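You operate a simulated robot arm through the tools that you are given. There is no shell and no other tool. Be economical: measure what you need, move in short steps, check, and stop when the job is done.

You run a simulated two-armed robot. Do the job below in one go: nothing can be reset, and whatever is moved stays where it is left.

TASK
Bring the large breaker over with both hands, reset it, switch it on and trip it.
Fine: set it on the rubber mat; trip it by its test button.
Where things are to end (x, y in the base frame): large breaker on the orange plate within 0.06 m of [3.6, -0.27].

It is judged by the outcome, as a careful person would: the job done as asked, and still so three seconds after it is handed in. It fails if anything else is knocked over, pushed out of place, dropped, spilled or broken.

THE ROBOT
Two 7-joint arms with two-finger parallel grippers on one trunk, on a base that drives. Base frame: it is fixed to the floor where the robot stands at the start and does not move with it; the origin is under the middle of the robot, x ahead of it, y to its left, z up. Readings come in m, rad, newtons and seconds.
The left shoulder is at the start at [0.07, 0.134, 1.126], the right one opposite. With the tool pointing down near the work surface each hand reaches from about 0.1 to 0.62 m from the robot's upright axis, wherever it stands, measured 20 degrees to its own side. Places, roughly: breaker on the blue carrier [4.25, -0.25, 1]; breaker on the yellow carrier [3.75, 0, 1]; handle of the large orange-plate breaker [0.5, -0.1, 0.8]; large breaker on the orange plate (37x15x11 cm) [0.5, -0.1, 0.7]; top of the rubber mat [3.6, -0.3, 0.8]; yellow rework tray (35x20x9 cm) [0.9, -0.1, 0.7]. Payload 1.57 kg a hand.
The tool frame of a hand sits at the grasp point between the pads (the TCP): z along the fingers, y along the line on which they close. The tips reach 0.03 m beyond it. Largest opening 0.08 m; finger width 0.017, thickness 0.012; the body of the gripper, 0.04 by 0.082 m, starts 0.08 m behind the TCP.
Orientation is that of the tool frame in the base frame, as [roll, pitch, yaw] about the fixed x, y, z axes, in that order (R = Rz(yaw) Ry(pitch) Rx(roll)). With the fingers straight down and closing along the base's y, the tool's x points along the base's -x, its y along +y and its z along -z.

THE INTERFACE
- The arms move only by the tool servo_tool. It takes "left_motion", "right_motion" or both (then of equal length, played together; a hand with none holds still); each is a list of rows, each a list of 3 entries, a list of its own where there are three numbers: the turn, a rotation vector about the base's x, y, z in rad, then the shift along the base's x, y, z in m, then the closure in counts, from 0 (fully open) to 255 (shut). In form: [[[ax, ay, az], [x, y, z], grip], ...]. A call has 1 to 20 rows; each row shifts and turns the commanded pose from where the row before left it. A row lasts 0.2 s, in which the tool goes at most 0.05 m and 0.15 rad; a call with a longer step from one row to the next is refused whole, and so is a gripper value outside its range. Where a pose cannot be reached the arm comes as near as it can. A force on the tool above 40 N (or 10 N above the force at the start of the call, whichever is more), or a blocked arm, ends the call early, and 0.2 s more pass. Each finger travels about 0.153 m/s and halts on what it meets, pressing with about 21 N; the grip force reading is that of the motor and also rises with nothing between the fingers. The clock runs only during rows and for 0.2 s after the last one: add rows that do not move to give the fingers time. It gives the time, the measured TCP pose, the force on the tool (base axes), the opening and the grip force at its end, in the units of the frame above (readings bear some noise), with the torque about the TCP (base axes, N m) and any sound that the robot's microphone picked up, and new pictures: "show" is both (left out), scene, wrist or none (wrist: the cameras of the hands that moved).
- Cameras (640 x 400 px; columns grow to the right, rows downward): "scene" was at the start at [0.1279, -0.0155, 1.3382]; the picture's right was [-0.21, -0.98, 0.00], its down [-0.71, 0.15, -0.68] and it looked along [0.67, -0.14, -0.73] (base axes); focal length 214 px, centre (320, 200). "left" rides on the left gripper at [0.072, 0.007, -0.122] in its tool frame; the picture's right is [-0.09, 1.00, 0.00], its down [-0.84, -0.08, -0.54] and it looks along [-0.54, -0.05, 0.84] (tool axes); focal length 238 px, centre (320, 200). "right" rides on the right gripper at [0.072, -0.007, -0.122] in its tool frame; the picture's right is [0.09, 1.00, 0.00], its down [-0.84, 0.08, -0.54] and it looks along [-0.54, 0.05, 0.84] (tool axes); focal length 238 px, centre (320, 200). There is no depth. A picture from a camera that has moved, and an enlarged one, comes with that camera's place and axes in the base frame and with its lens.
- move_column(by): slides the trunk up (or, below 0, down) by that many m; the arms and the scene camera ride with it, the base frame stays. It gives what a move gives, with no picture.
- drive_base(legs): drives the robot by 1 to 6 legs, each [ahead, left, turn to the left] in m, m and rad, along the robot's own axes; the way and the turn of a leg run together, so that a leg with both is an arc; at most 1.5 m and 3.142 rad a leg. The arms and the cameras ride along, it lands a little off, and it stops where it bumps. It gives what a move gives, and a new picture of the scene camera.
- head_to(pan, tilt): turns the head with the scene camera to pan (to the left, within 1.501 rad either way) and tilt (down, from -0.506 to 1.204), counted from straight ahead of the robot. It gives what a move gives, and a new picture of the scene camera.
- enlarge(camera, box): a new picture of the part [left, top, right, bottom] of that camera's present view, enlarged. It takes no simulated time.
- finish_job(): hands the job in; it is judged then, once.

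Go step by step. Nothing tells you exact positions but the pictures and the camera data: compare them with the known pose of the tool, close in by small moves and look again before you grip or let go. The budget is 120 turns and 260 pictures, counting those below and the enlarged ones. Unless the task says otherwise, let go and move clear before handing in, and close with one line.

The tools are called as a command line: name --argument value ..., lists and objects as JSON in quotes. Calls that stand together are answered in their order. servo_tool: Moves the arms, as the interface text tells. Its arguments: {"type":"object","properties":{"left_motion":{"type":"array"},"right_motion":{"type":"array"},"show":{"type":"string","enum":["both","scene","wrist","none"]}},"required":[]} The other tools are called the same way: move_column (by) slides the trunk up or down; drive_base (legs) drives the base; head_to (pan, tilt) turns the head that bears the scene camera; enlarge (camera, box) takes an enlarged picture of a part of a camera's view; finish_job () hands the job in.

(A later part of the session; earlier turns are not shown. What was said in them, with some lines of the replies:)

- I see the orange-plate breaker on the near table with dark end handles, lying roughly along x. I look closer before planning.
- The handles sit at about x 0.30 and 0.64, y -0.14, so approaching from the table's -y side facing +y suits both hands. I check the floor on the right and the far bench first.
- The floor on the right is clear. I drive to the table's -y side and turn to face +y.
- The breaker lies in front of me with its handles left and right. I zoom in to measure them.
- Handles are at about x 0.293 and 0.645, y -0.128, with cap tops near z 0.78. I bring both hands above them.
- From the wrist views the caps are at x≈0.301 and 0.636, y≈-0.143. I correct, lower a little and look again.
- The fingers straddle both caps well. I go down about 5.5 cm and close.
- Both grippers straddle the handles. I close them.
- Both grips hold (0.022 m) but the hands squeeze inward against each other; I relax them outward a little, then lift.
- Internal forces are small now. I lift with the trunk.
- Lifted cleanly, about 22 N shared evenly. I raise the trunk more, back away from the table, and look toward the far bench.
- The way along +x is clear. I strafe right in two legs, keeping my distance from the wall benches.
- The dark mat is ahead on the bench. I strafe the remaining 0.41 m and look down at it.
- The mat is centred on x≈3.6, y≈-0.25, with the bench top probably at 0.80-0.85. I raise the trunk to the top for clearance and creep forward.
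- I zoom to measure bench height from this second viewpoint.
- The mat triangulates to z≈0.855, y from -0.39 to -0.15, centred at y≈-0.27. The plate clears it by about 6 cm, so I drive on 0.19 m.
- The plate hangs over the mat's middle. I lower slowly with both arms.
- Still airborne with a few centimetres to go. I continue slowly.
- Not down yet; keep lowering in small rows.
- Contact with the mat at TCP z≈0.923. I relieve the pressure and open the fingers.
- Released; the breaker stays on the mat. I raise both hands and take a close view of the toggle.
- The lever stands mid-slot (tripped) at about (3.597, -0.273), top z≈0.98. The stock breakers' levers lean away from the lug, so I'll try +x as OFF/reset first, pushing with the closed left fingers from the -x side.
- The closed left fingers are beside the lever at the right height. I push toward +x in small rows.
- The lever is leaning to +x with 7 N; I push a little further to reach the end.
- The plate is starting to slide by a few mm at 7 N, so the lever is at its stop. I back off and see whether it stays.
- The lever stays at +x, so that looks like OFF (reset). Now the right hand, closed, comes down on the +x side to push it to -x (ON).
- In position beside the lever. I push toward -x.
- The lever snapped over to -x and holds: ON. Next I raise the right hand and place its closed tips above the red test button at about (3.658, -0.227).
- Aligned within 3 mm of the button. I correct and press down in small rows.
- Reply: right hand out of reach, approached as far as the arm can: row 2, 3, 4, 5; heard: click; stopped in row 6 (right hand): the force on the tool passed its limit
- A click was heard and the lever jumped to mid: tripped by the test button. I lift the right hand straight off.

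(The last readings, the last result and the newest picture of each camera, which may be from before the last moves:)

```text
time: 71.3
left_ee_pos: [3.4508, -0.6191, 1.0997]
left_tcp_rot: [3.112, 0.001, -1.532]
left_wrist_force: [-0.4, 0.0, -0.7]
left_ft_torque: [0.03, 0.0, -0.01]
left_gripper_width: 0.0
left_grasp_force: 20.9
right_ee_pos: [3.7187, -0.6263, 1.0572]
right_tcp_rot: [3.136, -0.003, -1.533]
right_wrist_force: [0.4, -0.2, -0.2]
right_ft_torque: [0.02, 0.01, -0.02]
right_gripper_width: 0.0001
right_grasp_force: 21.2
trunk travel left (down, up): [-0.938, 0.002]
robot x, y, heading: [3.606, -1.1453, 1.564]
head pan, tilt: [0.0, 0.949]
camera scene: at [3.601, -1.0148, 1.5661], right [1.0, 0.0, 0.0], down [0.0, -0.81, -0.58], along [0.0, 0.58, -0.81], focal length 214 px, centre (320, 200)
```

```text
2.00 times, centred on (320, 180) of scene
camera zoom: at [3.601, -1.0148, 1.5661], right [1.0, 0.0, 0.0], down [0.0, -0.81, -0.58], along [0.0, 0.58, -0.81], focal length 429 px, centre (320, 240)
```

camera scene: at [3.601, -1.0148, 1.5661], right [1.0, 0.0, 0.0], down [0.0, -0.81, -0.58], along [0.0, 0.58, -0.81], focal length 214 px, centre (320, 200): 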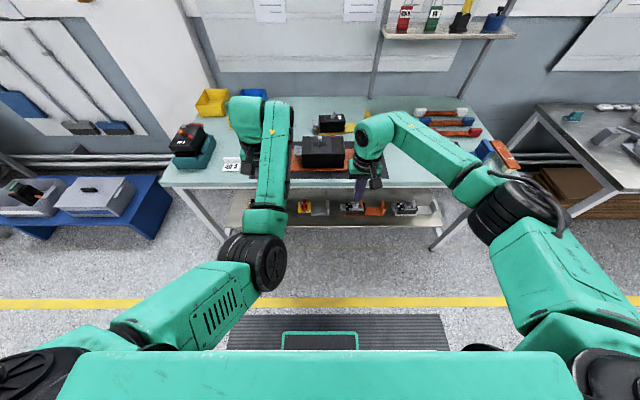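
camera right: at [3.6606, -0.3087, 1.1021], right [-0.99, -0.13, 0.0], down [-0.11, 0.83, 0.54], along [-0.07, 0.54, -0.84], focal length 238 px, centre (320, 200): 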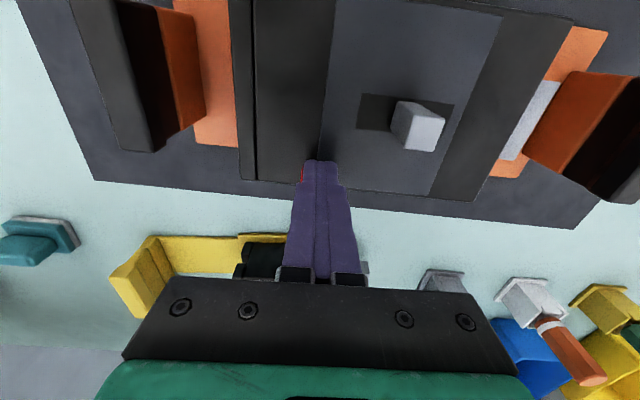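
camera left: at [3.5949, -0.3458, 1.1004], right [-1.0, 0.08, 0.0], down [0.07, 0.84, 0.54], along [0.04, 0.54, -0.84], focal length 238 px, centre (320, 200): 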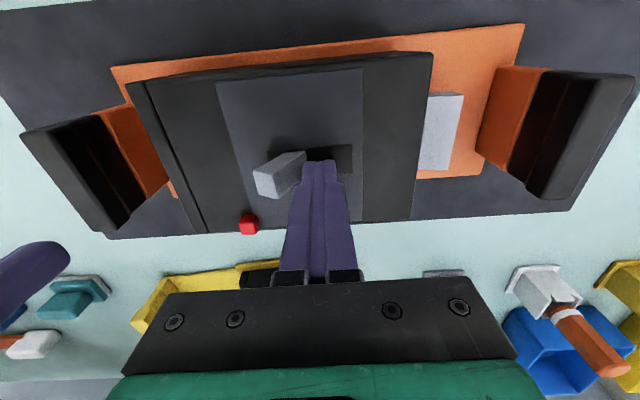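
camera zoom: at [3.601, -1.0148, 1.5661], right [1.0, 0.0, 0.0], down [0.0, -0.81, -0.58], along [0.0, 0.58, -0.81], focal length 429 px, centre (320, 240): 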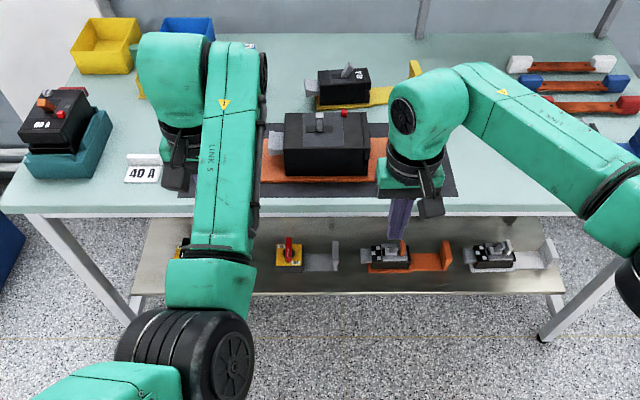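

The breaker sits on the mat with the lever at mid. I back off a bit more to check that nothing else was disturbed.

drive_base --legs '[[-0.25, 0, 0]]'

head_to --pan 0 --tilt 0.5

enlarge --camera "scene" --box '[180, 140, 460, 315]'

```text
time: 73.1
left_ee_pos: [3.4451, -0.8695, 1.0979]
left_tcp_rot: [3.107, -0.001, -1.525]
left_wrist_force: [0.7, -0.6, -0.4]
left_ft_torque: [0.02, 0.02, 0.01]
left_gripper_width: 0.0
left_grasp_force: 20.7
right_ee_pos: [3.7147, -0.8756, 1.0571]
right_tcp_rot: [3.136, -0.006, -1.533]
right_wrist_force: [-0.1, 1.2, -0.7]
right_ft_torque: [-0.01, -0.01, -0.02]
right_gripper_width: 0.0
right_grasp_force: 21.1
trunk travel left (down, up): [-0.938, 0.002]
robot x, y, heading: [3.6009, -1.3919, 1.57]
head pan, tilt: [0.0, 0.949]
camera scene: at [3.6, -1.2643, 1.566], right [1.0, 0.0, 0.0], down [0.0, -0.81, -0.58], along [0.0, 0.58, -0.81], focal length 214 px, centre (320, 200)
```

scene: 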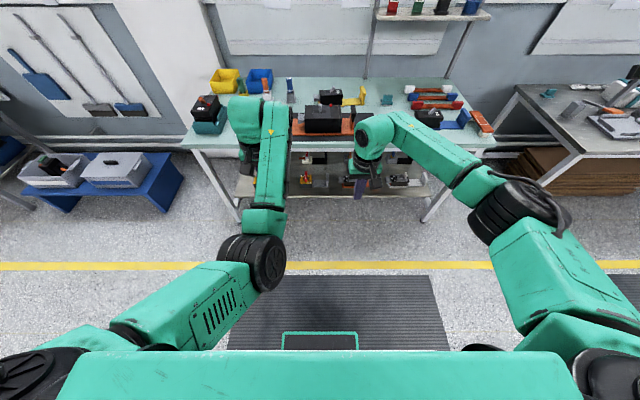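

```text
time: 74.0
left_ee_pos: [3.4449, -0.8721, 1.0994]
left_tcp_rot: [3.104, 0.002, -1.525]
left_wrist_force: [0.8, -0.1, -1.0]
left_ft_torque: [-0.01, 0.0, -0.02]
left_gripper_width: 0.0
left_grasp_force: 21.4
right_ee_pos: [3.7152, -0.8794, 1.0586]
right_tcp_rot: [3.136, -0.004, -1.533]
right_wrist_force: [0.2, -0.3, 0.7]
right_ft_torque: [0.02, -0.01, -0.03]
right_gripper_width: 0.0
right_grasp_force: 20.9
trunk travel left (down, up): [-0.938, 0.002]
robot x, y, heading: [3.5989, -1.3932, 1.567]
head pan, tilt: [0.0, 0.499]
camera scene: at [3.5999, -1.251, 1.6039], right [1.0, 0.0, 0.0], down [0.0, -0.48, -0.88], along [0.0, 0.88, -0.48], focal length 214 px, centre (320, 200)
```

scene: 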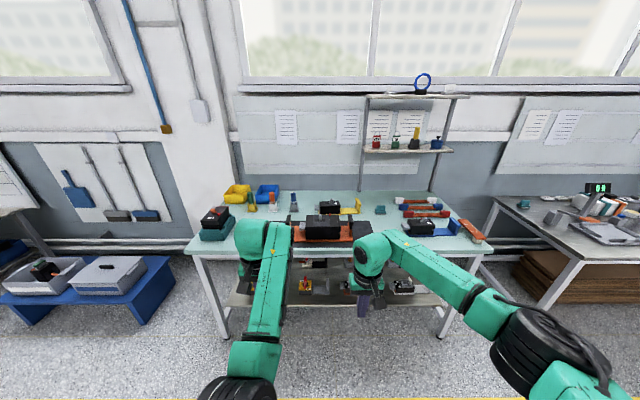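

```text
2.29 times, centred on (320, 228) of scene
camera zoom: at [3.5999, -1.251, 1.6039], right [1.0, 0.0, 0.0], down [0.0, -0.48, -0.88], along [0.0, 0.88, -0.48], focal length 490 px, centre (320, 137)
```

zoom: 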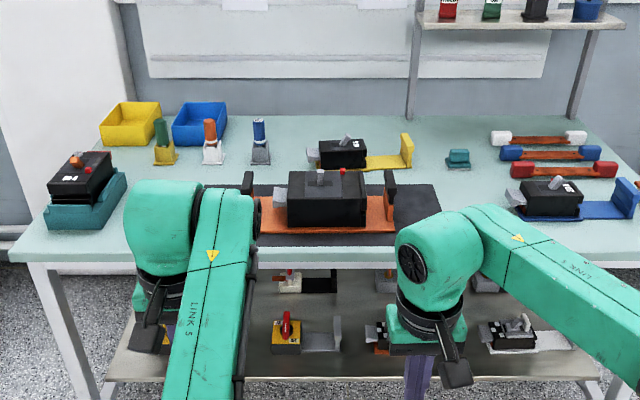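

Everything else stands as it was, and the large breaker is on the mat near (3.6, -0.27), tripped. I hand the job in.

finish_job

```text
The job is handed in.
```

The large breaker is on the rubber mat at about (3.60, -0.27). I carried it there with both hands, reset it, switched it on, and tripped it with its test button; I heard the click and saw the lever jump to mid-slot.
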